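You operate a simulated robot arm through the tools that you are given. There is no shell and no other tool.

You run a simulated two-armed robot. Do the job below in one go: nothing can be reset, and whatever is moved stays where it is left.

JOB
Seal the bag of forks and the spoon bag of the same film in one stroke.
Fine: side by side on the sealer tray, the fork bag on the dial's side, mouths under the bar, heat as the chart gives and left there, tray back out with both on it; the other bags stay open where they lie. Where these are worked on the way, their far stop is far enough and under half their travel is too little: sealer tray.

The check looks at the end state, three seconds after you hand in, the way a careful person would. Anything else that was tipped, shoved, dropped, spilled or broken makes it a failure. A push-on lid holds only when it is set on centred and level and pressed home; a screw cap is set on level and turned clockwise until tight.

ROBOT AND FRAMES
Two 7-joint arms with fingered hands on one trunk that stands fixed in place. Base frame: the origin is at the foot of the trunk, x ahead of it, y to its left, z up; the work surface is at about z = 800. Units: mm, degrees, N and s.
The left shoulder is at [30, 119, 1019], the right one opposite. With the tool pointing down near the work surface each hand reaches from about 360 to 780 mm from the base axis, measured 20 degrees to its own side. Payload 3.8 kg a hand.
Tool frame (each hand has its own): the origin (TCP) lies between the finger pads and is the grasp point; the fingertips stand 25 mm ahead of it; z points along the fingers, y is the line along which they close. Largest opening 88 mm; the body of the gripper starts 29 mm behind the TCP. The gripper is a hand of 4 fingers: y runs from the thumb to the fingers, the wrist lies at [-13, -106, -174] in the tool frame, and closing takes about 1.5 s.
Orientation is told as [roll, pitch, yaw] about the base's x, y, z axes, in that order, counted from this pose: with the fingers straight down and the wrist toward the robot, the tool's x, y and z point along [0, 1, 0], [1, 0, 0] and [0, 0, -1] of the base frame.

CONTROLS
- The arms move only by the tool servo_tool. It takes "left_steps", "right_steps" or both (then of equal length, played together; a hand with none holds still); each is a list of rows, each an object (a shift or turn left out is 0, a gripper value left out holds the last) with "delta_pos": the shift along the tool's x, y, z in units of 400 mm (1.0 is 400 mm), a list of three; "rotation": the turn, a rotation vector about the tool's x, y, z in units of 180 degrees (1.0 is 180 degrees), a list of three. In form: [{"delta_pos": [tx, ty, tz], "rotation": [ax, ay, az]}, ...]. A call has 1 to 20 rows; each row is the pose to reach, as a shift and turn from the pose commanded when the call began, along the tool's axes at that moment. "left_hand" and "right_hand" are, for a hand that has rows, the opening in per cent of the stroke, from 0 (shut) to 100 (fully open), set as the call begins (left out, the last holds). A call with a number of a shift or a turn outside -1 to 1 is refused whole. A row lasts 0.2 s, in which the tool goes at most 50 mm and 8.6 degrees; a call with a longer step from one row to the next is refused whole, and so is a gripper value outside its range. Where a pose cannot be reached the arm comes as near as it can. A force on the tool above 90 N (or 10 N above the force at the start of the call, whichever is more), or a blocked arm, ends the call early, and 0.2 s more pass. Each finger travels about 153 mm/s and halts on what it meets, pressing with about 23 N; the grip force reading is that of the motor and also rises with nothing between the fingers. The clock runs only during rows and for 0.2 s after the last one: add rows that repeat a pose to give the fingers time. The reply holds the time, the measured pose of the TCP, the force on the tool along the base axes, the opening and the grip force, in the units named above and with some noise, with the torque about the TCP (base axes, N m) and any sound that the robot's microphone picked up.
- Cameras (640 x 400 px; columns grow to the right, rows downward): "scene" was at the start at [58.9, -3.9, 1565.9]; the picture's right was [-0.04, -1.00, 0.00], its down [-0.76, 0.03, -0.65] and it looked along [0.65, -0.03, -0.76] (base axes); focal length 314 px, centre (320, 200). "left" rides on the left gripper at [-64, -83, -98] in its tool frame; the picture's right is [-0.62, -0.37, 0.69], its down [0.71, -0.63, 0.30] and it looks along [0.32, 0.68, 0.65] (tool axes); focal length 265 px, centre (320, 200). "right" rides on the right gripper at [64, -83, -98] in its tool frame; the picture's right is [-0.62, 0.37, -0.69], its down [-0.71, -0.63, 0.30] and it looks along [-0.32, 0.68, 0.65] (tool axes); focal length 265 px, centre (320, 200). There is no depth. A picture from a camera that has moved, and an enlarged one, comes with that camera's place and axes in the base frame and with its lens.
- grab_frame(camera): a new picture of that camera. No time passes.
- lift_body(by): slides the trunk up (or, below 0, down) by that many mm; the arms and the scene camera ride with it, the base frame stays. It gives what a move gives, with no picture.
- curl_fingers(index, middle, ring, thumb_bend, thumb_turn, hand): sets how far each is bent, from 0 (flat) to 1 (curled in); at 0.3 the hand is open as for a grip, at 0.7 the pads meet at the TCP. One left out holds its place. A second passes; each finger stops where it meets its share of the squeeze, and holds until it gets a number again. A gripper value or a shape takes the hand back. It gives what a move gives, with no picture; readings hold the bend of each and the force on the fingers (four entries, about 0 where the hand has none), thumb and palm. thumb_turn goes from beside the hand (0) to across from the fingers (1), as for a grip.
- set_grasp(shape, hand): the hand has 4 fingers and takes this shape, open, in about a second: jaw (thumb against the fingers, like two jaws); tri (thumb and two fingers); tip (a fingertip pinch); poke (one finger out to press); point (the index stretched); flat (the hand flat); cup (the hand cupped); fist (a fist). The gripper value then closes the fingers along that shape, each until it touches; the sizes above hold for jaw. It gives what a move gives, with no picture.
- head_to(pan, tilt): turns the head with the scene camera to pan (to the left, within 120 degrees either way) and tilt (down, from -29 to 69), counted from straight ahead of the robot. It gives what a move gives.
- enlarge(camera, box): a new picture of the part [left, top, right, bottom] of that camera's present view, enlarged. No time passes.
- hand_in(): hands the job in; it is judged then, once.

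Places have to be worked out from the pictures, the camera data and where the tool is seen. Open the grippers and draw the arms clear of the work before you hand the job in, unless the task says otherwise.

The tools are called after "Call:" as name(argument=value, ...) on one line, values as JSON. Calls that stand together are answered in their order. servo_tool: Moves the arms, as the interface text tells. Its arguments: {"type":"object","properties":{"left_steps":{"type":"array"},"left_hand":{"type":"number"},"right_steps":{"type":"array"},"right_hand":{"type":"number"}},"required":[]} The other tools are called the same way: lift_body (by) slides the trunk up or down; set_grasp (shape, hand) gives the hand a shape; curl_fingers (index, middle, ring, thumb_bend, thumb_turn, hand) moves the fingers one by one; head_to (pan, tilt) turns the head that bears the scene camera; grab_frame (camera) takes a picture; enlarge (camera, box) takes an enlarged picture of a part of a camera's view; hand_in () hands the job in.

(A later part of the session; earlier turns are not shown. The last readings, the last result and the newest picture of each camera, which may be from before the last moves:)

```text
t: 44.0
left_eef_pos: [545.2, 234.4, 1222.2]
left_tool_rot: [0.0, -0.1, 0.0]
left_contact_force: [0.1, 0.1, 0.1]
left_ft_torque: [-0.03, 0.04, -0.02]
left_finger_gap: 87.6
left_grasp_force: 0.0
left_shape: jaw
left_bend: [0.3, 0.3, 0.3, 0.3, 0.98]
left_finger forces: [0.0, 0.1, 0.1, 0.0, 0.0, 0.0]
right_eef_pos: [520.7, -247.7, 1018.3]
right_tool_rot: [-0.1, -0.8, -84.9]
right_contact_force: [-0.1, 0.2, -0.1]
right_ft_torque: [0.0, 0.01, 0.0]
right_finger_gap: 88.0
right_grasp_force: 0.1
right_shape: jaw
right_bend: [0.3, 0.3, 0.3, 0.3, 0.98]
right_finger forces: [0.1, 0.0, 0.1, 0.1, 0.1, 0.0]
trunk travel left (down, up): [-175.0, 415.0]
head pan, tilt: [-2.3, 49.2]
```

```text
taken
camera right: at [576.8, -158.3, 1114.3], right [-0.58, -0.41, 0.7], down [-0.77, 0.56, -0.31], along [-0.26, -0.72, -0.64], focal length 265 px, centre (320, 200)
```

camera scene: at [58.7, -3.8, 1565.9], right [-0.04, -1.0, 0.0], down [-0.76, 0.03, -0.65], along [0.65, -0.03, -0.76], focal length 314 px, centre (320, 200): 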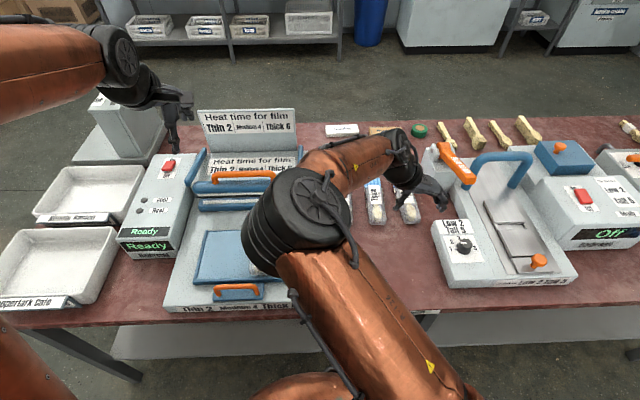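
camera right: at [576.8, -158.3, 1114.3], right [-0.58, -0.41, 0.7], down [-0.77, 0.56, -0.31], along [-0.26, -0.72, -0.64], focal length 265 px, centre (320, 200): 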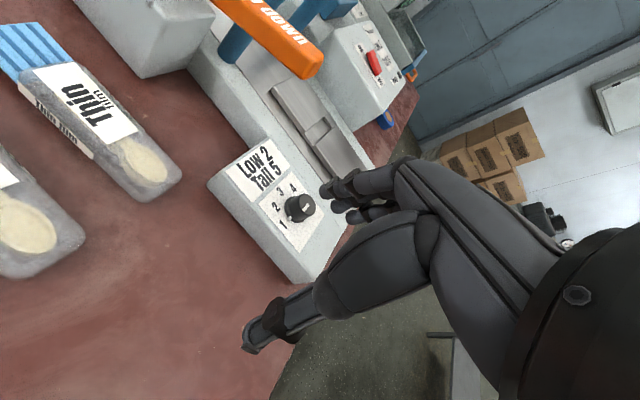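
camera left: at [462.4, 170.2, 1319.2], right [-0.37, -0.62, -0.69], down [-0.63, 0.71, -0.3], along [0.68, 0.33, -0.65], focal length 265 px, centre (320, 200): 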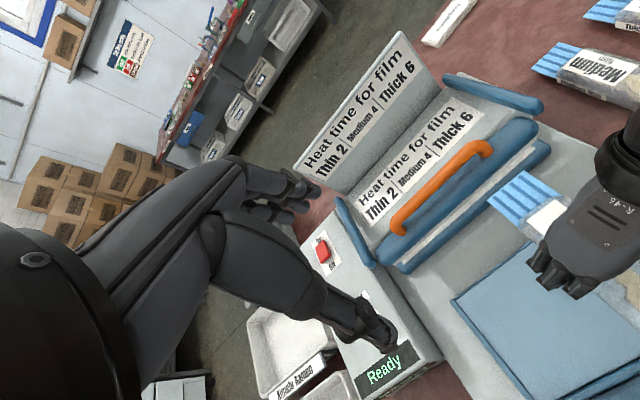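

The flipped pose works; the elbow now sits high on the left. I move over the spoon bag with a 15° forward tilt.

Call:
servo_tool(right_steps=[{"delta_pos": [0.054, 0.0277, 0.02], "rotation": [0, 0.0139, 0.0018]}, {"delta_pos": [0.108, 0.0553, 0.05], "rotation": [0, 0.0278, 0.0037]}, {"delta_pos": [0.162, 0.083, 0.09], "rotation": [0, 0.0417, 0.0055]}, {"delta_pos": [0.216, 0.1107, 0.13], "rotation": [0, 0.0555, 0.0073]}, {"delta_pos": [0.27, 0.1383, 0.17], "rotation": [0, 0.0694, 0.0092]}, {"delta_pos": [0.324, 0.166, 0.2], "rotation": [0, 0.0833, 0.011]}, {"delta_pos": [0.324, 0.166, 0.2], "rotation": [0, 0.0833, 0.011]}])

Call:
grab_frame(camera="scene")

Call:
enlarge(camera="scene", box=[340, 130, 500, 260])

Call:
grab_frame(camera="right")

```text
t: 45.6
left_eef_pos: [545.8, 234.3, 1221.2]
left_tool_rot: [0.0, 0.1, 0.1]
left_contact_force: [-0.1, -0.3, 0.5]
left_ft_torque: [0.0, 0.01, -0.01]
left_finger_gap: 87.7
left_grasp_force: 0.0
left_shape: jaw
left_bend: [0.3, 0.3, 0.3, 0.3, 0.98]
left_finger forces: [0.1, 0.0, 0.0, 0.0, 0.0, 0.1]
right_eef_pos: [657.1, -302.7, 940.4]
right_tool_rot: [15.1, -0.6, -86.8]
right_contact_force: [-0.8, 1.1, -0.3]
right_ft_torque: [0.03, 0.0, 0.02]
right_finger_gap: 87.9
right_grasp_force: 0.0
right_shape: jaw
right_bend: [0.3, 0.3, 0.3, 0.3, 0.98]
right_finger forces: [0.1, 0.1, 0.0, 0.0, 0.0, 0.1]
trunk travel left (down, up): [-175.0, 415.0]
head pan, tilt: [-2.3, 49.2]
```

```text
taken
camera scene: at [58.7, -3.4, 1565.9], right [-0.04, -1.0, 0.0], down [-0.76, 0.03, -0.65], along [0.65, -0.03, -0.76], focal length 314 px, centre (320, 200)
```

scene: 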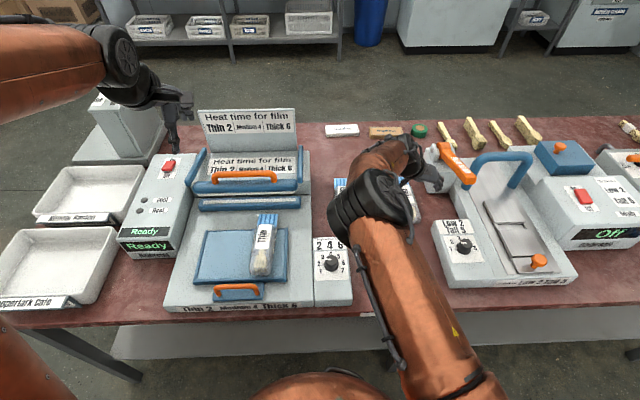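

```text
3.08 times, centred on (420, 195) of scene
camera zoom: at [58.7, -3.4, 1565.9], right [-0.04, -1.0, 0.0], down [-0.76, 0.03, -0.65], along [0.65, -0.03, -0.76], focal length 967 px, centre (12, 215)
```

zoom: 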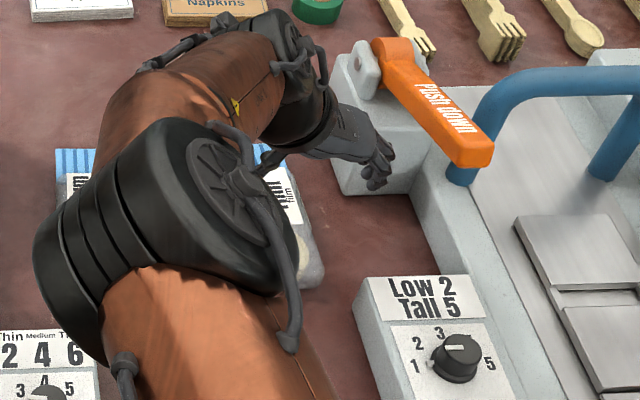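

```text
taken
camera right: at [687.6, -216.2, 1049.8], right [-0.76, -0.41, 0.51], down [-0.65, 0.59, -0.48], along [-0.11, -0.7, -0.71], focal length 265 px, centre (320, 200)
```

right: 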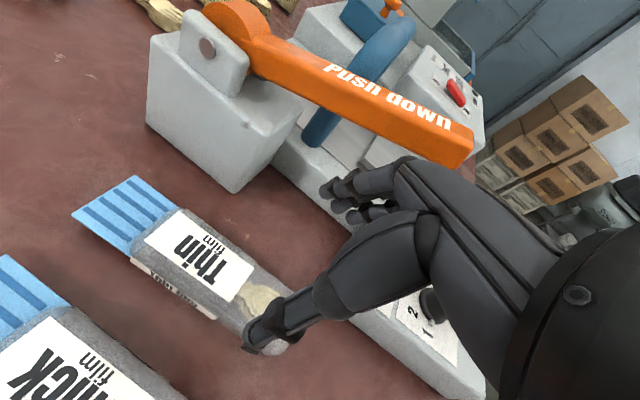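

Plenty of reach in this pose. I shift 3 mm left and descend vertically, first 65 mm.

Call:
servo_tool(right_steps=[{"delta_pos": [-0.0145, -0.0075, 0.0535]}, {"delta_pos": [-0.029, -0.0075, 0.107]}, {"delta_pos": [-0.0435, -0.0075, 0.16]}, {"delta_pos": [-0.0435, -0.0075, 0.16]}])

Call:
grab_frame(camera="scene")

Call:
grab_frame(camera="right")

```text
t: 46.6
left_eef_pos: [545.0, 235.6, 1221.5]
left_tool_rot: [0.0, 0.2, 0.0]
left_contact_force: [0.3, -0.7, 1.1]
left_ft_torque: [0.02, -0.03, 0.01]
left_finger_gap: 88.1
left_grasp_force: 0.1
left_shape: jaw
left_bend: [0.3, 0.3, 0.3, 0.3, 0.98]
left_finger forces: [0.1, 0.1, 0.1, 0.0, 0.0, 0.1]
right_eef_pos: [654.3, -301.3, 874.3]
right_tool_rot: [14.9, -0.4, -86.8]
right_contact_force: [-0.6, -0.4, -0.5]
right_ft_torque: [0.01, 0.0, 0.01]
right_finger_gap: 87.8
right_grasp_force: 0.0
right_shape: jaw
right_bend: [0.3, 0.3, 0.3, 0.3, 0.98]
right_finger forces: [0.0, 0.1, 0.1, 0.1, 0.0, 0.1]
trunk travel left (down, up): [-175.0, 415.0]
head pan, tilt: [-2.3, 49.2]
```

```text
taken
camera scene: at [58.8, -3.8, 1565.9], right [-0.04, -1.0, 0.0], down [-0.76, 0.03, -0.65], along [0.65, -0.03, -0.76], focal length 314 px, centre (320, 200)
```

scene: 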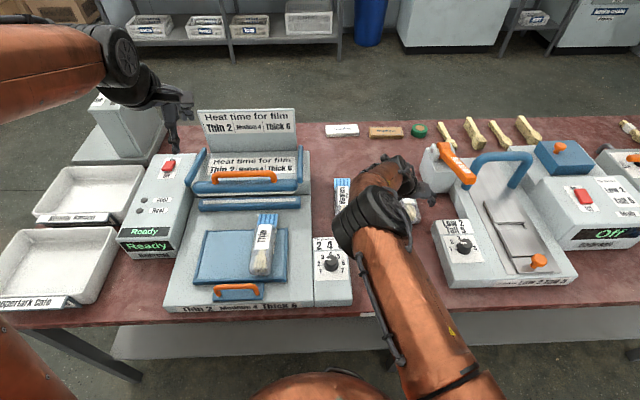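

```text
taken
camera right: at [686.8, -214.9, 985.0], right [-0.76, -0.41, 0.51], down [-0.65, 0.59, -0.48], along [-0.11, -0.7, -0.71], focal length 265 px, centre (320, 200)
```

right: 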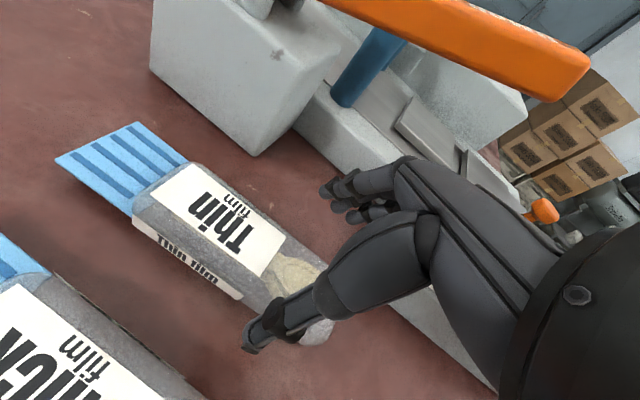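

Alignment looks good. To keep the fingertips level near the table I reduce the tilt to 6° and check the pose before going down.

Call:
servo_tool(right_steps=[{"delta_pos": [0.003, 0, 0], "rotation": [0, -0.025, 0]}, {"delta_pos": [0.006, 0, 0], "rotation": [0, -0.05, 0]}, {"delta_pos": [0.006, 0, 0], "rotation": [0, -0.05, 0]}, {"delta_pos": [0.006, 0, 0], "rotation": [0, -0.05, 0]}])

Call:
grab_frame(camera="right")

```text
t: 47.6
left_eef_pos: [545.8, 234.6, 1222.3]
left_tool_rot: [0.0, 0.0, 0.0]
left_contact_force: [-0.6, 0.7, -0.7]
left_ft_torque: [0.0, -0.01, 0.04]
left_finger_gap: 87.6
left_grasp_force: 0.1
left_shape: jaw
left_bend: [0.3, 0.3, 0.3, 0.3, 0.98]
left_finger forces: [0.1, 0.0, 0.0, 0.1, 0.1, 0.0]
right_eef_pos: [658.6, -301.1, 875.5]
right_tool_rot: [5.9, -0.4, -86.9]
right_contact_force: [-0.7, -0.4, 0.0]
right_ft_torque: [-0.03, -0.01, 0.03]
right_finger_gap: 87.8
right_grasp_force: 0.1
right_shape: jaw
right_bend: [0.3, 0.3, 0.3, 0.3, 0.98]
right_finger forces: [0.0, 0.0, 0.0, 0.0, 0.0, 0.0]
trunk travel left (down, up): [-175.0, 415.0]
head pan, tilt: [-2.3, 49.2]
```

```text
taken
camera right: at [706.0, -214.6, 977.5], right [-0.67, -0.4, 0.63], down [-0.71, 0.59, -0.38], along [-0.22, -0.7, -0.68], focal length 265 px, centre (320, 200)
```

right: 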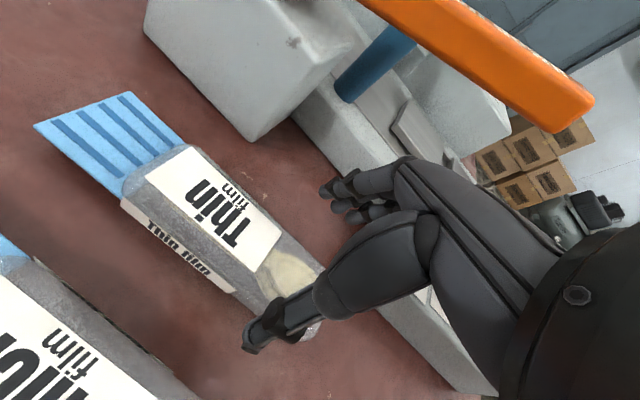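

The pose is good. I descend 43 mm to grip height.

Call:
servo_tool(right_steps=[{"delta_pos": [-0.003, -0.005, 0.035]}, {"delta_pos": [-0.007, -0.005, 0.07]}, {"delta_pos": [-0.011, -0.005, 0.105]}, {"delta_pos": [-0.011, -0.005, 0.107]}])

Call:
grab_frame(camera="right")

Call:
enlarge(camera="scene", box=[320, 130, 480, 260])

```text
t: 48.6
left_eef_pos: [545.7, 234.9, 1220.3]
left_tool_rot: [0.0, 0.0, 0.0]
left_contact_force: [0.0, -0.3, 0.6]
left_ft_torque: [0.0, 0.01, -0.01]
left_finger_gap: 87.6
left_grasp_force: 0.0
left_shape: jaw
left_bend: [0.3, 0.3, 0.3, 0.3, 0.98]
left_finger forces: [0.0, 0.0, 0.0, 0.0, 0.0, 0.0]
right_eef_pos: [656.5, -300.3, 829.5]
right_tool_rot: [5.9, -0.6, -86.6]
right_contact_force: [0.3, -0.5, 0.1]
right_ft_torque: [0.0, -0.03, -0.05]
right_finger_gap: 88.0
right_grasp_force: 0.1
right_shape: jaw
right_bend: [0.3, 0.3, 0.3, 0.3, 0.98]
right_finger forces: [0.0, 0.1, 0.0, 0.0, 0.0, 0.0]
trunk travel left (down, up): [-175.0, 415.0]
head pan, tilt: [-2.3, 49.2]
```

```text
taken
camera right: at [705.6, -211.8, 933.0], right [-0.67, -0.4, 0.63], down [-0.71, 0.59, -0.38], along [-0.22, -0.7, -0.68], focal length 265 px, centre (320, 200)
```

right: 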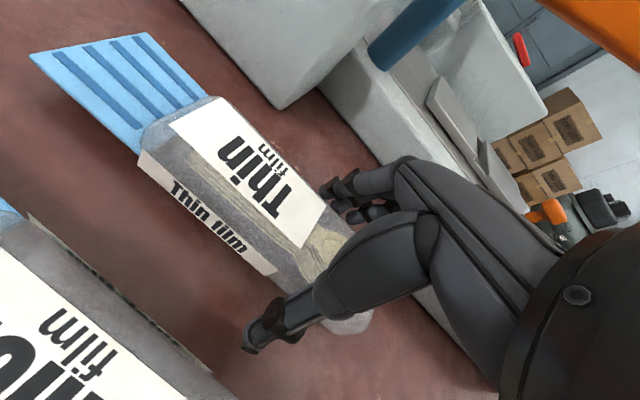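

```text
3.08 times, centred on (400, 195) of scene
camera zoom: at [58.9, -3.8, 1565.9], right [-0.04, -1.0, 0.0], down [-0.76, 0.03, -0.65], along [0.65, -0.03, -0.76], focal length 967 px, centre (74, 215)
```

zoom: 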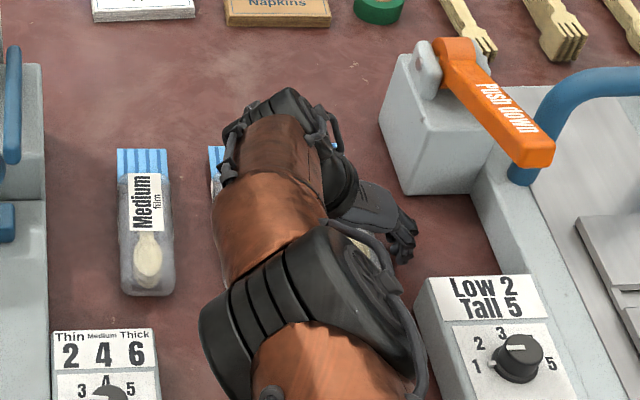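

In place with no contact and the Thick bag clear of the thumb. I close on the spoon bag.

Call:
servo_tool(right_steps=[{"delta_pos": [0, 0, 0]}, {"delta_pos": [0, 0, 0]}, {"delta_pos": [0, 0, 0]}, {"delta_pos": [0, 0, 0]}, {"delta_pos": [0, 0, 0]}, {"delta_pos": [0, 0, 0]}, {"delta_pos": [0, 0, 0]}], right_hand=0)

Call:
grab_frame(camera="right")

```text
t: 50.2
left_eef_pos: [545.8, 235.3, 1220.7]
left_tool_rot: [0.1, 0.0, 0.1]
left_contact_force: [-0.9, 0.1, 0.2]
left_ft_torque: [0.03, 0.0, 0.0]
left_finger_gap: 87.5
left_grasp_force: 0.1
left_shape: jaw
left_bend: [0.3, 0.3, 0.3, 0.3, 0.98]
left_finger forces: [0.0, 0.0, 0.1, 0.1, 0.1, 0.0]
right_eef_pos: [657.2, -298.5, 829.0]
right_tool_rot: [6.0, -0.5, -86.7]
right_contact_force: [0.9, 1.5, 0.4]
right_ft_torque: [0.02, -0.01, -0.02]
right_finger_gap: 48.2
right_grasp_force: 22.6
right_shape: jaw
right_bend: [0.74, 0.43, 0.4, 0.68, 1.0]
right_finger forces: [11.8, 6.4, 2.9, 0.0, 21.0, 0.0]
trunk travel left (down, up): [-175.0, 415.0]
head pan, tilt: [-2.3, 49.2]
```

```text
taken
camera right: at [705.6, -211.9, 933.1], right [-0.67, -0.4, 0.63], down [-0.71, 0.59, -0.38], along [-0.22, -0.7, -0.68], focal length 265 px, centre (320, 200)
```

right: 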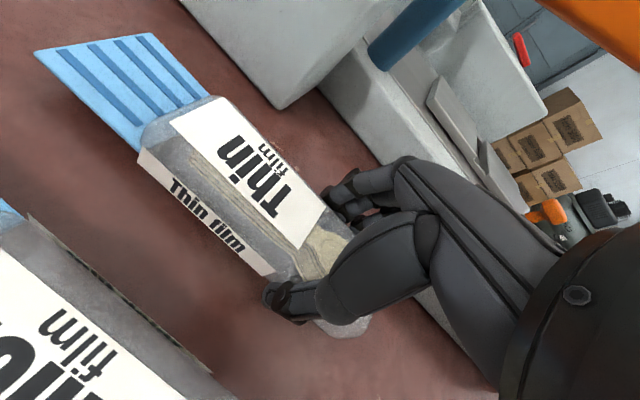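

Gripped like the fork bag. I lift 80 mm and check that it hangs level.

Call:
servo_tool(right_steps=[{"delta_pos": [0.003, 0, -0.03]}, {"delta_pos": [0.008, 0, -0.08]}, {"delta_pos": [0.014, 0, -0.14]}, {"delta_pos": [0.0206, 0, -0.199]}, {"delta_pos": [0.0206, 0, -0.199]}])

Call:
grab_frame(camera="right")

Call:
grab_frame(camera="scene")

```text
t: 51.4
left_eef_pos: [546.7, 235.3, 1221.0]
left_tool_rot: [0.0, 0.0, 0.0]
left_contact_force: [-0.5, 1.0, 0.6]
left_ft_torque: [-0.03, 0.0, -0.01]
left_finger_gap: 87.7
left_grasp_force: 0.1
left_shape: jaw
left_bend: [0.3, 0.3, 0.3, 0.3, 0.98]
left_finger forces: [0.0, 0.1, 0.1, 0.0, 0.0, 0.0]
right_eef_pos: [655.6, -297.1, 910.4]
right_tool_rot: [5.9, -0.6, -86.7]
right_contact_force: [-0.1, 0.4, -0.5]
right_ft_torque: [0.0, 0.0, 0.0]
right_finger_gap: 47.7
right_grasp_force: 22.9
right_shape: jaw
right_bend: [0.74, 0.43, 0.4, 0.68, 1.0]
right_finger forces: [11.8, 6.3, 2.8, 0.0, 20.8, 0.0]
trunk travel left (down, up): [-175.0, 415.0]
head pan, tilt: [-2.3, 49.2]
```

```text
taken
camera right: at [704.5, -210.5, 1013.9], right [-0.67, -0.4, 0.63], down [-0.71, 0.59, -0.38], along [-0.22, -0.7, -0.68], focal length 265 px, centre (320, 200)
```

right: 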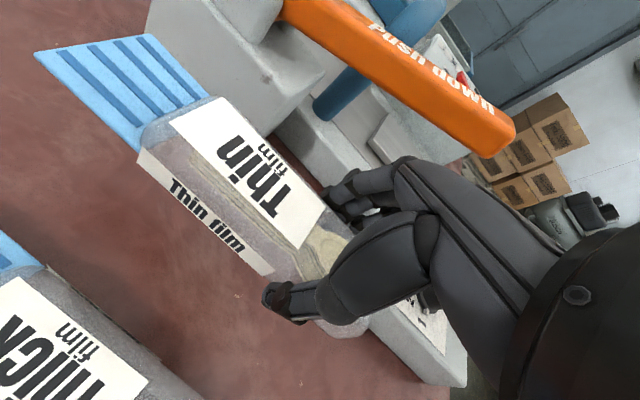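

```text
taken
camera scene: at [59.3, -4.0, 1565.8], right [-0.04, -1.0, 0.0], down [-0.76, 0.03, -0.65], along [0.65, -0.03, -0.76], focal length 314 px, centre (320, 200)
```

scene: 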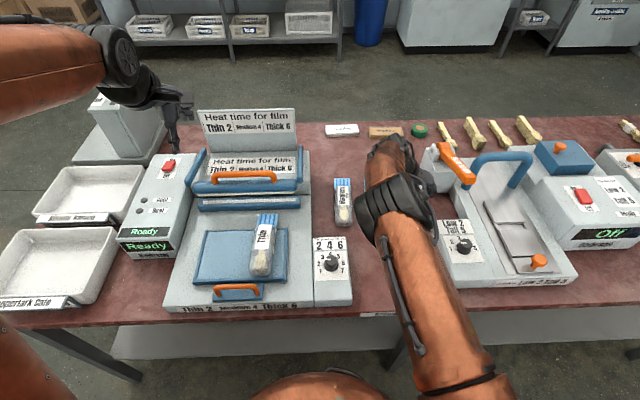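

Level and rigid. I carry it to the free table spot where the fork bag lay, to set it down and regrip from the right.

Call:
servo_tool(right_steps=[{"delta_pos": [-0.0714, -0.0274, -0.0075]}, {"delta_pos": [-0.1428, -0.0549, -0.0149]}, {"delta_pos": [-0.2142, -0.0823, -0.0224]}, {"delta_pos": [-0.2855, -0.1097, -0.0299]}, {"delta_pos": [-0.3569, -0.1371, -0.0374]}, {"delta_pos": [-0.4283, -0.1646, -0.0448]}, {"delta_pos": [-0.4997, -0.192, -0.0523]}, {"delta_pos": [-0.4997, -0.192, -0.0523]}])

Call:
grab_frame(camera="right")

Call:
grab_frame(camera="scene")

```text
t: 53.2
left_eef_pos: [547.5, 233.6, 1220.9]
left_tool_rot: [0.0, 0.0, 0.1]
left_contact_force: [-0.1, -0.3, 0.2]
left_ft_torque: [-0.02, -0.02, -0.04]
left_finger_gap: 87.7
left_grasp_force: 0.0
left_shape: jaw
left_bend: [0.3, 0.3, 0.3, 0.3, 0.98]
left_finger forces: [0.0, 0.0, 0.0, 0.0, 0.1, 0.0]
right_eef_pos: [452.6, -234.0, 910.8]
right_tool_rot: [5.9, -0.4, -86.8]
right_contact_force: [0.8, 0.1, 0.1]
right_ft_torque: [-0.02, -0.01, -0.02]
right_finger_gap: 48.4
right_grasp_force: 23.1
right_shape: jaw
right_bend: [0.74, 0.43, 0.4, 0.68, 1.0]
right_finger forces: [11.7, 6.5, 3.0, 0.1, 21.0, 0.0]
trunk travel left (down, up): [-175.0, 415.0]
head pan, tilt: [-2.3, 49.2]
```

```text
taken
camera right: at [501.0, -147.2, 1014.5], right [-0.67, -0.4, 0.63], down [-0.71, 0.59, -0.38], along [-0.22, -0.7, -0.68], focal length 265 px, centre (320, 200)
```

right: 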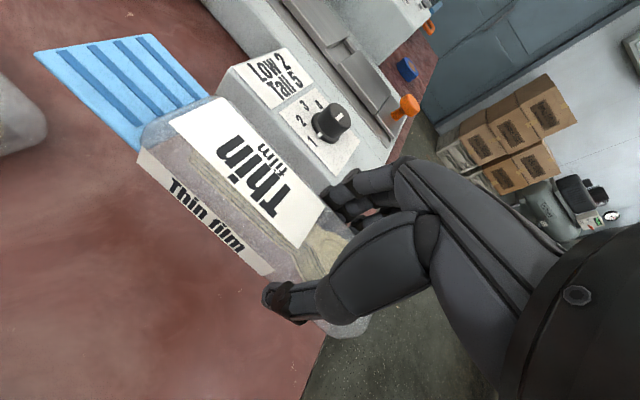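

```text
taken
camera scene: at [59.4, -4.1, 1565.8], right [-0.04, -1.0, 0.0], down [-0.76, 0.03, -0.65], along [0.65, -0.03, -0.76], focal length 314 px, centre (320, 200)
```

scene: 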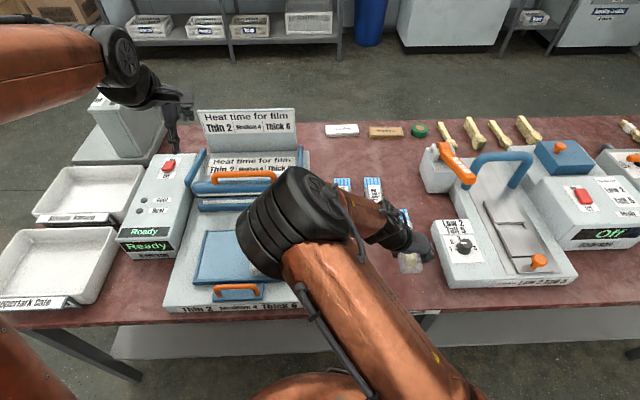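

The spot is free. I lower the bag to the table, first to just above it.

Call:
servo_tool(right_steps=[{"delta_pos": [-0.005, 0, 0.05]}, {"delta_pos": [-0.0105, 0, 0.1]}, {"delta_pos": [-0.016, 0, 0.15]}, {"delta_pos": [-0.0199, 0, 0.19]}, {"delta_pos": [-0.0202, 0, 0.193]}])

Call:
servo_tool(right_steps=[{"delta_pos": [0, 0, 0.004]}, {"delta_pos": [0, 0, 0.007]}])

```text
t: 54.4
left_eef_pos: [546.2, 234.2, 1220.5]
left_tool_rot: [0.0, 0.0, 0.1]
left_contact_force: [0.2, -0.8, 0.6]
left_ft_torque: [0.03, 0.0, -0.01]
left_finger_gap: 87.8
left_grasp_force: 0.2
left_shape: jaw
left_bend: [0.3, 0.3, 0.3, 0.3, 0.98]
left_finger forces: [0.1, 0.0, 0.0, 0.1, 0.0, 0.1]
right_eef_pos: [450.0, -234.6, 831.7]
right_tool_rot: [5.9, -0.5, -86.8]
right_contact_force: [0.1, 0.0, -0.1]
right_ft_torque: [-0.02, -0.01, 0.0]
right_finger_gap: 48.0
right_grasp_force: 23.5
right_shape: jaw
right_bend: [0.74, 0.43, 0.4, 0.68, 1.0]
right_finger forces: [11.7, 6.4, 2.8, 0.0, 20.9, 0.0]
trunk travel left (down, up): [-175.0, 415.0]
head pan, tilt: [-2.3, 49.2]
```

```text
t: 55.0
left_eef_pos: [545.1, 234.6, 1221.0]
left_tool_rot: [0.0, 0.0, 0.0]
left_contact_force: [-0.5, -0.4, 0.6]
left_ft_torque: [-0.01, -0.03, 0.03]
left_finger_gap: 87.8
left_grasp_force: 0.0
left_shape: jaw
left_bend: [0.3, 0.3, 0.3, 0.3, 0.98]
left_finger forces: [0.0, 0.0, 0.0, 0.1, 0.0, 0.0]
right_eef_pos: [452.1, -234.3, 828.2]
right_tool_rot: [6.0, -0.6, -86.8]
right_contact_force: [-0.6, 1.0, 3.7]
right_ft_torque: [-0.04, 0.04, 0.0]
right_finger_gap: 47.7
right_grasp_force: 22.6
right_shape: jaw
right_bend: [0.74, 0.43, 0.4, 0.68, 1.0]
right_finger forces: [11.8, 6.4, 2.9, 0.0, 22.0, 0.1]
trunk travel left (down, up): [-175.0, 415.0]
head pan, tilt: [-2.3, 49.2]
```

Light contact with the table (4 N). I open fully and lift straight up off the bag.

Call:
servo_tool(right_steps=[{"delta_pos": [0, 0, 0]}, {"delta_pos": [0, 0, 0]}, {"delta_pos": [0, 0, 0]}, {"delta_pos": [0, 0, 0]}, {"delta_pos": [0, 0, 0]}, {"delta_pos": [0.003, 0, -0.03]}, {"delta_pos": [0.008, 0, -0.08]}, {"delta_pos": [0.018, 0, -0.17]}, {"delta_pos": [0.03, 0, -0.29]}, {"delta_pos": [0.047, 0, -0.41]}, {"delta_pos": [0.055, 0, -0.48]}], right_hand=100)

Call:
servo_tool(right_steps=[{"rotation": [0, -0.003, -0.045]}, {"rotation": [0, -0.006, -0.09]}, {"rotation": [0, -0.008, -0.135]}, {"rotation": [0, -0.01, -0.18]}, {"rotation": [0, -0.014, -0.225]}, {"rotation": [0, -0.016, -0.27]}, {"rotation": [0, -0.018, -0.315]}, {"rotation": [0, -0.02, -0.36]}, {"rotation": [0, -0.02, -0.405]}, {"rotation": [0, -0.02, -0.45]}, {"rotation": [0, -0.02, -0.495]}, {"rotation": [0, -0.02, -0.495]}])

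Call:
grab_frame(camera="scene")

```text
t: 57.4
left_eef_pos: [546.4, 233.7, 1222.4]
left_tool_rot: [0.0, 0.0, 0.0]
left_contact_force: [0.3, -0.2, -0.3]
left_ft_torque: [0.01, 0.03, 0.03]
left_finger_gap: 87.0
left_grasp_force: 0.1
left_shape: jaw
left_bend: [0.3, 0.3, 0.3, 0.3, 0.98]
left_finger forces: [0.0, 0.1, 0.1, 0.0, 0.1, 0.0]
right_eef_pos: [452.6, -229.7, 1020.3]
right_tool_rot: [5.8, -0.5, -86.8]
right_contact_force: [0.5, 0.6, -0.7]
right_ft_torque: [0.0, 0.01, -0.05]
right_finger_gap: 87.4
right_grasp_force: 0.0
right_shape: jaw
right_bend: [0.3, 0.3, 0.3, 0.3, 0.98]
right_finger forces: [0.0, 0.0, 0.0, 0.0, 0.0, 0.0]
trunk travel left (down, up): [-175.0, 415.0]
head pan, tilt: [-2.3, 49.2]
```

```text
t: 60.0
left_eef_pos: [547.6, 235.5, 1219.7]
left_tool_rot: [0.0, 0.0, 0.1]
left_contact_force: [-0.2, 0.3, -0.4]
left_ft_torque: [0.01, 0.06, -0.01]
left_finger_gap: 87.6
left_grasp_force: 0.1
left_shape: jaw
left_bend: [0.3, 0.3, 0.3, 0.3, 0.98]
left_finger forces: [0.0, 0.0, 0.1, 0.0, 0.0, 0.0]
right_eef_pos: [453.8, -230.0, 1021.5]
right_tool_rot: [-2.8, -3.7, 2.5]
right_contact_force: [-0.3, 0.4, 0.2]
right_ft_torque: [-0.02, -0.02, 0.01]
right_finger_gap: 87.7
right_grasp_force: 0.0
right_shape: jaw
right_bend: [0.3, 0.3, 0.3, 0.3, 0.98]
right_finger forces: [0.1, 0.1, 0.0, 0.1, 0.1, 0.1]
trunk travel left (down, up): [-175.0, 415.0]
head pan, tilt: [-2.3, 49.2]
```

```text
taken
camera scene: at [59.0, -3.2, 1565.9], right [-0.04, -1.0, 0.0], down [-0.76, 0.03, -0.65], along [0.65, -0.03, -0.76], focal length 314 px, centre (320, 200)
```

scene: 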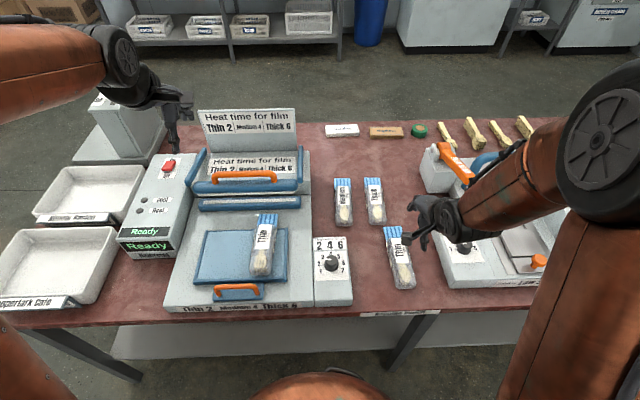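

The spoon bag now lies where the fork bag was. I level the hand and finish turning it to yaw 93° above the bag.

Call:
servo_tool(right_steps=[{"delta_pos": [-0.005, 0.0575, 0], "rotation": [0.0206, 0.0156, 0]}, {"delta_pos": [-0.005, 0.0575, 0], "rotation": [0.0206, 0.0156, 0]}])

Call:
servo_tool(right_steps=[{"rotation": [0, 0, -0.045]}, {"rotation": [0, 0, -0.09]}, {"rotation": [0, 0, -0.135]}, {"rotation": [0, 0, -0.18]}, {"rotation": [0, 0, -0.225]}, {"rotation": [0, 0, -0.27]}, {"rotation": [0, 0, -0.315]}, {"rotation": [0, 0, -0.36]}, {"rotation": [0, 0, -0.405]}, {"rotation": [0, 0, -0.45]}, {"rotation": [0, 0, -0.495]}, {"rotation": [0, 0, -0.495]}])

Call:
grab_frame(camera="right")

Call:
enlarge(camera="scene", box=[360, 205, 440, 305])

```text
t: 60.6
left_eef_pos: [545.6, 235.7, 1221.4]
left_tool_rot: [0.0, -0.1, 0.1]
left_contact_force: [-1.0, -0.3, -0.7]
left_ft_torque: [-0.03, 0.01, 0.04]
left_finger_gap: 87.5
left_grasp_force: 0.0
left_shape: jaw
left_bend: [0.3, 0.3, 0.3, 0.3, 0.98]
left_finger forces: [0.0, 0.0, 0.0, 0.0, 0.0, 0.1]
right_eef_pos: [477.3, -231.4, 1024.4]
right_tool_rot: [0.0, 0.1, 2.3]
right_contact_force: [-0.7, -0.3, 0.6]
right_ft_torque: [0.0, -0.03, 0.01]
right_finger_gap: 87.7
right_grasp_force: 0.1
right_shape: jaw
right_bend: [0.3, 0.3, 0.3, 0.3, 0.98]
right_finger forces: [0.0, 0.1, 0.0, 0.0, 0.1, 0.0]
trunk travel left (down, up): [-175.0, 415.0]
head pan, tilt: [-2.3, 49.2]
```

```text
t: 63.2
left_eef_pos: [545.8, 234.1, 1221.1]
left_tool_rot: [0.0, 0.0, 0.0]
left_contact_force: [0.3, 0.3, 0.6]
left_ft_torque: [0.02, -0.02, 0.01]
left_finger_gap: 87.8
left_grasp_force: 0.0
left_shape: jaw
left_bend: [0.3, 0.3, 0.3, 0.3, 0.98]
left_finger forces: [0.1, 0.0, 0.0, 0.1, 0.0, 0.0]
right_eef_pos: [476.8, -232.9, 1024.1]
right_tool_rot: [0.1, -0.1, 91.6]
right_contact_force: [0.3, 0.0, 0.1]
right_ft_torque: [0.0, 0.01, 0.03]
right_finger_gap: 87.7
right_grasp_force: 0.1
right_shape: jaw
right_bend: [0.3, 0.3, 0.3, 0.3, 0.98]
right_finger forces: [0.0, 0.0, 0.0, 0.0, 0.0, 0.1]
trunk travel left (down, up): [-175.0, 415.0]
head pan, tilt: [-2.3, 49.2]
```

```text
taken
camera right: at [414.8, -318.4, 1122.5], right [0.61, 0.38, 0.69], down [0.73, -0.61, -0.31], along [0.31, 0.69, -0.65], focal length 265 px, centre (320, 200)
```

right: 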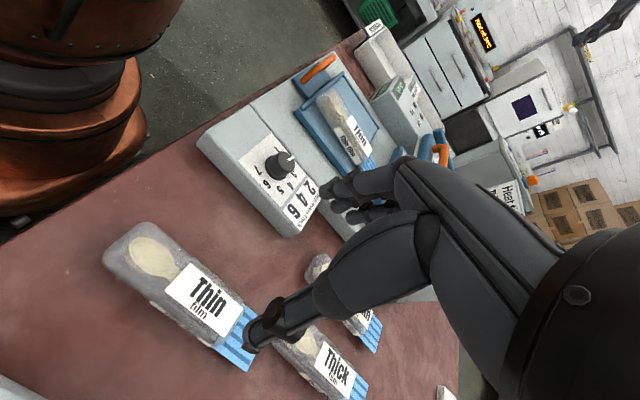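

```text
4.00 times, centred on (400, 255) of scene
camera zoom: at [58.6, -4.1, 1565.9], right [-0.04, -1.0, 0.0], down [-0.76, 0.03, -0.65], along [0.65, -0.03, -0.76], focal length 1257 px, centre (0, -20)
```

zoom: 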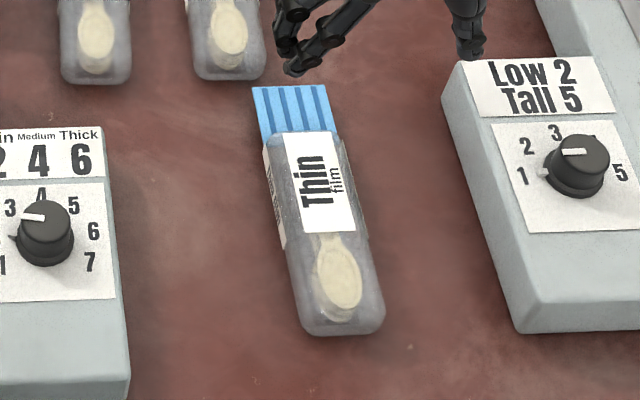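

The spoon bag lies at yaw about 2°, axis y about -237, near end x about 404. I descend over its middle.

Call:
servo_tool(right_steps=[{"delta_pos": [0.0053, -0.011, 0.1]}, {"delta_pos": [0.0053, -0.011, 0.2]}, {"delta_pos": [0.0053, -0.011, 0.3]}, {"delta_pos": [0.0053, -0.011, 0.385]}, {"delta_pos": [0.0053, -0.011, 0.385]}])

Call:
grab_frame(camera="right")

Call:
enlarge(camera="scene", box=[340, 200, 480, 310])

```text
t: 64.4
left_eef_pos: [546.6, 234.3, 1221.2]
left_tool_rot: [0.0, 0.0, 0.0]
left_contact_force: [-0.2, 0.4, 0.7]
left_ft_torque: [-0.01, 0.03, -0.01]
left_finger_gap: 87.5
left_grasp_force: 0.1
left_shape: jaw
left_bend: [0.3, 0.3, 0.3, 0.3, 0.98]
left_finger forces: [0.0, 0.0, 0.0, 0.1, 0.0, 0.0]
right_eef_pos: [476.6, -238.5, 868.5]
right_tool_rot: [0.1, -0.1, 91.5]
right_contact_force: [-0.6, 0.8, 0.3]
right_ft_torque: [0.02, -0.01, -0.02]
right_finger_gap: 87.8
right_grasp_force: 0.1
right_shape: jaw
right_bend: [0.3, 0.3, 0.3, 0.3, 0.98]
right_finger forces: [0.0, 0.0, 0.0, 0.0, 0.1, 0.0]
trunk travel left (down, up): [-175.0, 415.0]
head pan, tilt: [-2.3, 49.2]
```

```text
taken
camera right: at [413.9, -323.9, 967.7], right [0.61, 0.38, 0.69], down [0.73, -0.61, -0.31], along [0.31, 0.69, -0.65], focal length 265 px, centre (320, 200)
```

right: 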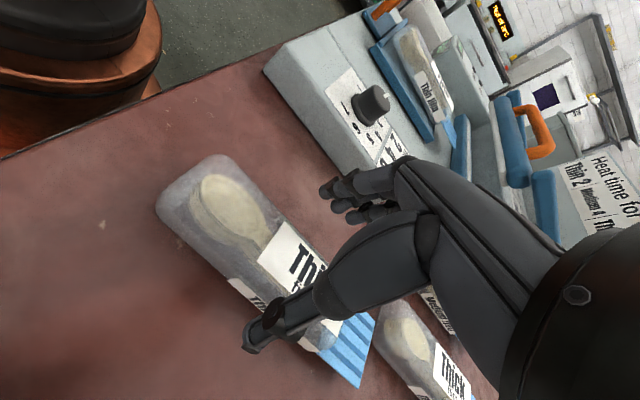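

```text
3.64 times, centred on (410, 255) of scene
camera zoom: at [58.7, -3.9, 1565.9], right [-0.04, -1.0, 0.0], down [-0.76, 0.03, -0.65], along [0.65, -0.03, -0.76], focal length 1143 px, centre (-7, 0)
```

zoom: 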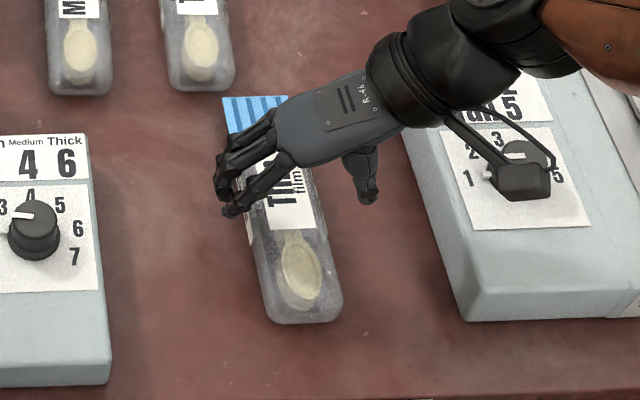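

Fingers straddle the bag properly. I go down 39 mm and close.

Call:
servo_tool(right_steps=[{"delta_pos": [0, 0, 0.03]}, {"delta_pos": [0, 0, 0.06]}, {"delta_pos": [0, 0, 0.09]}, {"delta_pos": [0, 0, 0.0985]}, {"delta_pos": [0, 0, 0.0985]}])

Call:
servo_tool(right_steps=[{"delta_pos": [0, 0, 0]}, {"delta_pos": [0, 0, 0]}, {"delta_pos": [0, 0, 0]}, {"delta_pos": [0, 0, 0]}, {"delta_pos": [0, 0, 0]}, {"delta_pos": [0, 0, 0]}, {"delta_pos": [0, 0, 0]}], right_hand=0)

Call:
enlarge(camera="scene", box=[340, 200, 480, 310])

Call:
grab_frame(camera="right")

```text
t: 65.6
left_eef_pos: [545.7, 234.8, 1221.2]
left_tool_rot: [0.0, 0.0, -0.1]
left_contact_force: [0.4, 1.7, 0.3]
left_ft_torque: [-0.01, 0.03, -0.01]
left_finger_gap: 87.4
left_grasp_force: 0.1
left_shape: jaw
left_bend: [0.3, 0.3, 0.3, 0.3, 0.98]
left_finger forces: [0.0, 0.0, 0.0, 0.1, 0.0, 0.0]
right_eef_pos: [476.0, -236.7, 831.0]
right_tool_rot: [0.1, -0.1, 91.3]
right_contact_force: [-0.2, 0.7, -0.1]
right_ft_torque: [0.0, 0.01, -0.03]
right_finger_gap: 87.3
right_grasp_force: 0.0
right_shape: jaw
right_bend: [0.3, 0.3, 0.3, 0.3, 0.98]
right_finger forces: [0.0, 0.0, 0.1, 0.1, 0.0, 0.0]
trunk travel left (down, up): [-175.0, 415.0]
head pan, tilt: [-2.3, 49.2]
```

```text
t: 67.2
left_eef_pos: [546.1, 235.0, 1221.8]
left_tool_rot: [0.0, 0.0, 0.1]
left_contact_force: [0.4, 0.4, 0.3]
left_ft_torque: [-0.02, 0.01, -0.02]
left_finger_gap: 87.6
left_grasp_force: 0.0
left_shape: jaw
left_bend: [0.3, 0.3, 0.3, 0.3, 0.98]
left_finger forces: [0.0, 0.0, 0.0, 0.0, 0.0, 0.1]
right_eef_pos: [475.8, -236.5, 830.8]
right_tool_rot: [0.0, -0.1, 91.4]
right_contact_force: [-0.3, 0.0, 0.2]
right_ft_torque: [-0.02, 0.01, -0.02]
right_finger_gap: 48.0
right_grasp_force: 23.7
right_shape: jaw
right_bend: [0.74, 0.43, 0.39, 0.67, 1.0]
right_finger forces: [11.8, 6.5, 2.8, 0.1, 20.9, 0.0]
trunk travel left (down, up): [-175.0, 415.0]
head pan, tilt: [-2.3, 49.2]
```

```text
3.64 times, centred on (410, 255) of scene
camera zoom: at [59.0, -4.0, 1565.9], right [-0.04, -1.0, 0.0], down [-0.76, 0.03, -0.65], along [0.65, -0.03, -0.76], focal length 1143 px, centre (-7, 0)
```

zoom: 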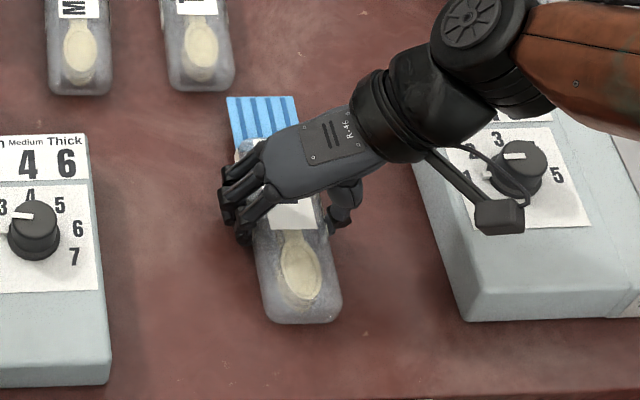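

```text
taken
camera right: at [413.0, -322.4, 928.3], right [0.61, 0.38, 0.69], down [0.73, -0.61, -0.31], along [0.31, 0.69, -0.65], focal length 265 px, centre (320, 200)
```

right: 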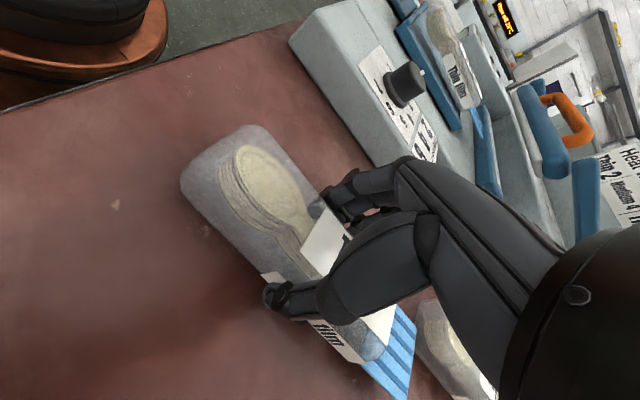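

Same grip as for the fork bag. I lift 140 mm while moving the left arm out of the way to the left.

Call:
servo_tool(right_steps=[{"delta_pos": [0, 0, -0.03]}, {"delta_pos": [0, 0, -0.08]}, {"delta_pos": [0, 0, -0.15]}, {"delta_pos": [0, 0, -0.22]}, {"delta_pos": [0, 0, -0.29]}, {"delta_pos": [0, 0, -0.35]}], left_steps=[{"delta_pos": [0.05, -0.02, -0.0125]}, {"delta_pos": [0.1, -0.04, -0.025]}, {"delta_pos": [0.15, -0.06, -0.0375]}, {"delta_pos": [0.2, -0.08, -0.05]}, {"delta_pos": [0.25, -0.1, -0.0625]}, {"delta_pos": [0.3, -0.125, -0.075]}])

Call:
servo_tool(right_steps=[{"delta_pos": [0, 0.07, 0], "rotation": [0, 0, 0.0012]}, {"delta_pos": [0, 0.14, 0], "rotation": [0, 0, 0.0025]}, {"delta_pos": [-0.005, 0.21, 0], "rotation": [0, 0, 0.004]}, {"delta_pos": [-0.01, 0.28, 0], "rotation": [0, 0, 0.005]}, {"delta_pos": [-0.02, 0.35, 0], "rotation": [0, 0, 0.006]}, {"delta_pos": [-0.03, 0.42, 0], "rotation": [0, 0, 0.007]}, {"delta_pos": [-0.04, 0.49, 0], "rotation": [0, 0, 0.0075]}, {"delta_pos": [-0.05, 0.56, 0], "rotation": [0, 0, 0.008]}, {"delta_pos": [-0.055, 0.63, 0], "rotation": [0, 0, 0.008]}, {"delta_pos": [-0.055, 0.7, 0], "rotation": [0, 0, 0.008]}])

Call:
grab_frame(camera="scene")

```text
t: 68.6
left_eef_pos: [496.9, 357.6, 1249.6]
left_tool_rot: [0.0, -0.1, 0.0]
left_contact_force: [0.0, 0.3, 0.2]
left_ft_torque: [-0.02, -0.04, -0.01]
left_finger_gap: 87.5
left_grasp_force: 0.1
left_shape: jaw
left_bend: [0.3, 0.3, 0.3, 0.3, 0.98]
left_finger forces: [0.0, 0.1, 0.0, 0.0, 0.0, 0.1]
right_eef_pos: [472.2, -238.9, 969.9]
right_tool_rot: [0.1, -0.1, 91.4]
right_contact_force: [0.3, 0.5, -0.3]
right_ft_torque: [0.0, -0.03, 0.03]
right_finger_gap: 47.8
right_grasp_force: 23.2
right_shape: jaw
right_bend: [0.74, 0.43, 0.4, 0.67, 1.0]
right_finger forces: [11.7, 6.4, 2.9, 0.1, 20.9, 0.0]
trunk travel left (down, up): [-175.0, 415.0]
head pan, tilt: [-2.3, 49.2]
```

```text
t: 70.8
left_eef_pos: [496.9, 356.9, 1249.0]
left_tool_rot: [-0.1, 0.0, 0.0]
left_contact_force: [0.4, -0.3, 0.6]
left_ft_torque: [-0.02, 0.03, -0.02]
left_finger_gap: 87.8
left_grasp_force: 0.1
left_shape: jaw
left_bend: [0.3, 0.3, 0.3, 0.3, 0.98]
left_finger forces: [0.0, 0.0, 0.0, 0.0, 0.0, 0.1]
right_eef_pos: [487.9, 43.9, 969.7]
right_tool_rot: [0.1, 0.0, 89.9]
right_contact_force: [-0.9, -0.2, -0.8]
right_ft_torque: [-0.01, 0.0, -0.05]
right_finger_gap: 47.8
right_grasp_force: 22.5
right_shape: jaw
right_bend: [0.74, 0.43, 0.4, 0.67, 1.0]
right_finger forces: [11.8, 6.3, 2.8, 0.0, 21.0, 0.1]
trunk travel left (down, up): [-175.0, 415.0]
head pan, tilt: [-2.3, 49.2]
```

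```text
taken
camera scene: at [59.2, -3.0, 1565.9], right [-0.04, -1.0, 0.0], down [-0.76, 0.03, -0.65], along [0.65, -0.03, -0.76], focal length 314 px, centre (320, 200)
```

scene: 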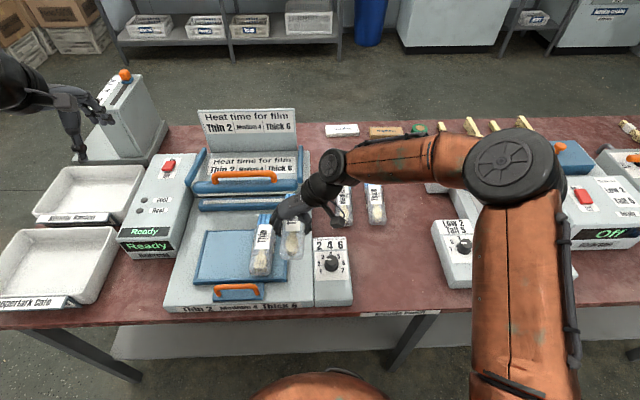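

Clear of the fork bag with margin. I continue to the left half of the tray (y 222).

Call:
servo_tool(right_steps=[{"delta_pos": [-0.004, 0.075, 0]}, {"delta_pos": [-0.008, 0.15, 0]}, {"delta_pos": [-0.012, 0.225, 0]}, {"delta_pos": [-0.015, 0.3, 0]}, {"delta_pos": [-0.0175, 0.375, 0]}, {"delta_pos": [-0.0175, 0.445, 0]}, {"delta_pos": [-0.0175, 0.445, 0]}])

Call:
enlarge(camera="scene", box=[160, 150, 340, 310])

Call:
grab_frame(camera="right")

Call:
grab_frame(camera="left")

```text
t: 72.4
left_eef_pos: [495.3, 355.5, 1249.0]
left_tool_rot: [0.0, 0.0, 0.1]
left_contact_force: [-0.6, 0.3, 0.1]
left_ft_torque: [-0.02, 0.01, 0.0]
left_finger_gap: 87.5
left_grasp_force: 0.0
left_shape: jaw
left_bend: [0.3, 0.3, 0.3, 0.3, 0.98]
left_finger forces: [0.1, 0.1, 0.0, 0.1, 0.0, 0.0]
right_eef_pos: [496.4, 220.2, 973.2]
right_tool_rot: [0.0, 0.1, 89.8]
right_contact_force: [-0.1, 0.2, -1.2]
right_ft_torque: [0.02, 0.0, 0.01]
right_finger_gap: 47.9
right_grasp_force: 23.0
right_shape: jaw
right_bend: [0.74, 0.43, 0.4, 0.68, 1.0]
right_finger forces: [11.8, 6.4, 2.9, 0.0, 21.0, 0.0]
trunk travel left (down, up): [-175.0, 415.0]
head pan, tilt: [-2.3, 49.2]
```

```text
2.50 times, centred on (250, 230) of scene
camera zoom: at [58.9, -4.4, 1565.9], right [-0.04, -1.0, 0.0], down [-0.76, 0.03, -0.65], along [0.65, -0.03, -0.76], focal length 786 px, centre (495, 125)
```

zoom: 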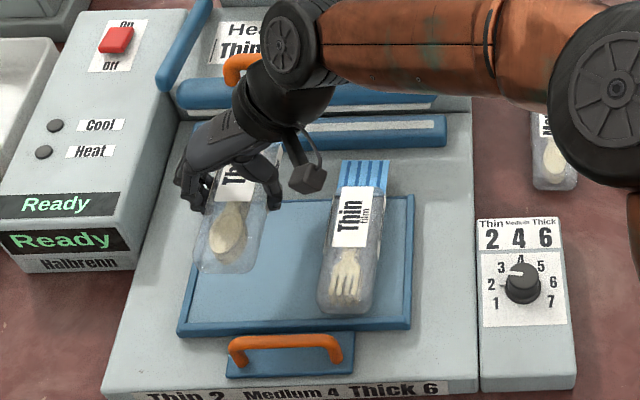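

```text
taken
camera right: at [432.0, 136.8, 1070.9], right [0.62, 0.37, 0.69], down [0.71, -0.63, -0.31], along [0.32, 0.68, -0.65], focal length 265 px, centre (320, 200)
```

right: 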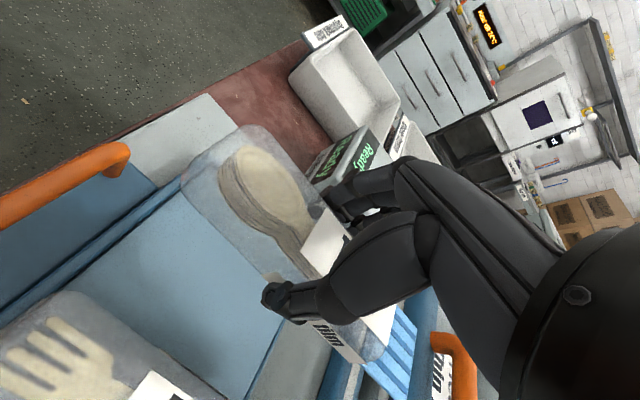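

```text
taken
camera left: at [412.4, 292.3, 1348.0], right [-0.37, -0.62, -0.69], down [-0.63, 0.71, -0.3], along [0.68, 0.33, -0.65], focal length 265 px, centre (320, 200)
```

left: 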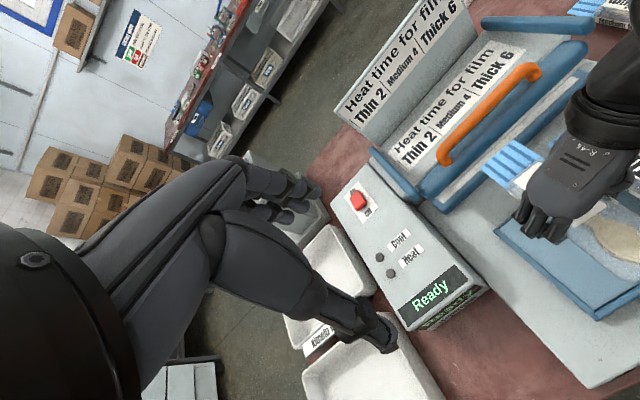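

The spoon bag is over the left half, parallel to the fork bag. I lower it to just above the tray floor.

Call:
servo_tool(right_steps=[{"delta_pos": [0, 0, 0.05]}, {"delta_pos": [0, 0, 0.1]}, {"delta_pos": [0, 0, 0.15]}, {"delta_pos": [0, 0, 0.19]}, {"delta_pos": [0, 0, 0.203]}, {"delta_pos": [0, 0, 0.203]}])

Call:
servo_tool(right_steps=[{"delta_pos": [0, 0, 0.004]}, {"delta_pos": [0, 0, 0.007]}])

Call:
enlarge(camera="scene", box=[160, 150, 340, 310])

```text
t: 73.8
left_eef_pos: [495.7, 356.5, 1249.4]
left_tool_rot: [0.0, -0.1, 0.0]
left_contact_force: [0.0, -0.3, 0.0]
left_ft_torque: [-0.01, 0.0, 0.0]
left_finger_gap: 87.6
left_grasp_force: 0.0
left_shape: jaw
left_bend: [0.3, 0.3, 0.3, 0.3, 0.98]
left_finger forces: [0.0, 0.1, 0.0, 0.0, 0.0, 0.1]
right_eef_pos: [497.3, 220.4, 889.7]
right_tool_rot: [0.0, -0.1, 89.9]
right_contact_force: [0.1, -0.3, 0.0]
right_ft_torque: [-0.01, 0.01, 0.0]
right_finger_gap: 47.9
right_grasp_force: 22.4
right_shape: jaw
right_bend: [0.74, 0.43, 0.4, 0.67, 1.0]
right_finger forces: [11.9, 6.5, 2.9, 0.1, 21.1, 0.0]
trunk travel left (down, up): [-175.0, 415.0]
head pan, tilt: [-2.3, 49.2]
```

```text
t: 74.4
left_eef_pos: [496.4, 356.9, 1248.6]
left_tool_rot: [0.0, 0.0, 0.1]
left_contact_force: [-0.6, 0.4, -0.2]
left_ft_torque: [0.01, 0.05, 0.03]
left_finger_gap: 87.9
left_grasp_force: 0.2
left_shape: jaw
left_bend: [0.3, 0.3, 0.3, 0.3, 0.98]
left_finger forces: [0.1, 0.0, 0.1, 0.0, 0.0, 0.1]
right_eef_pos: [496.6, 220.1, 887.7]
right_tool_rot: [0.1, -0.1, 89.9]
right_contact_force: [0.1, 0.9, 0.1]
right_ft_torque: [-0.02, 0.05, -0.07]
right_finger_gap: 48.4
right_grasp_force: 23.3
right_shape: jaw
right_bend: [0.74, 0.43, 0.4, 0.68, 1.0]
right_finger forces: [12.1, 6.4, 2.8, 0.0, 21.1, 0.0]
trunk travel left (down, up): [-175.0, 415.0]
head pan, tilt: [-2.3, 49.2]
```

```text
2.50 times, centred on (250, 230) of scene
camera zoom: at [59.0, -3.7, 1565.9], right [-0.04, -1.0, 0.0], down [-0.76, 0.03, -0.65], along [0.65, -0.03, -0.76], focal length 786 px, centre (495, 125)
```

zoom: 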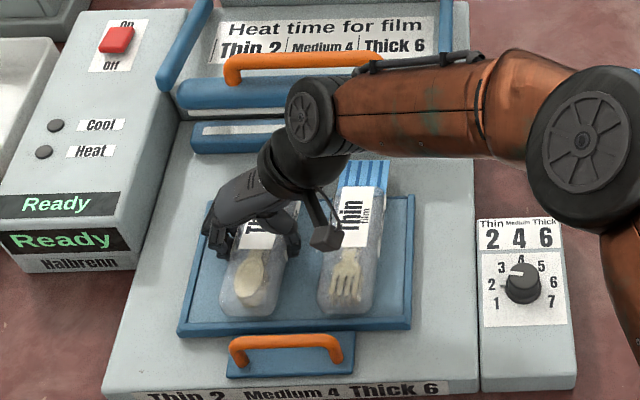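

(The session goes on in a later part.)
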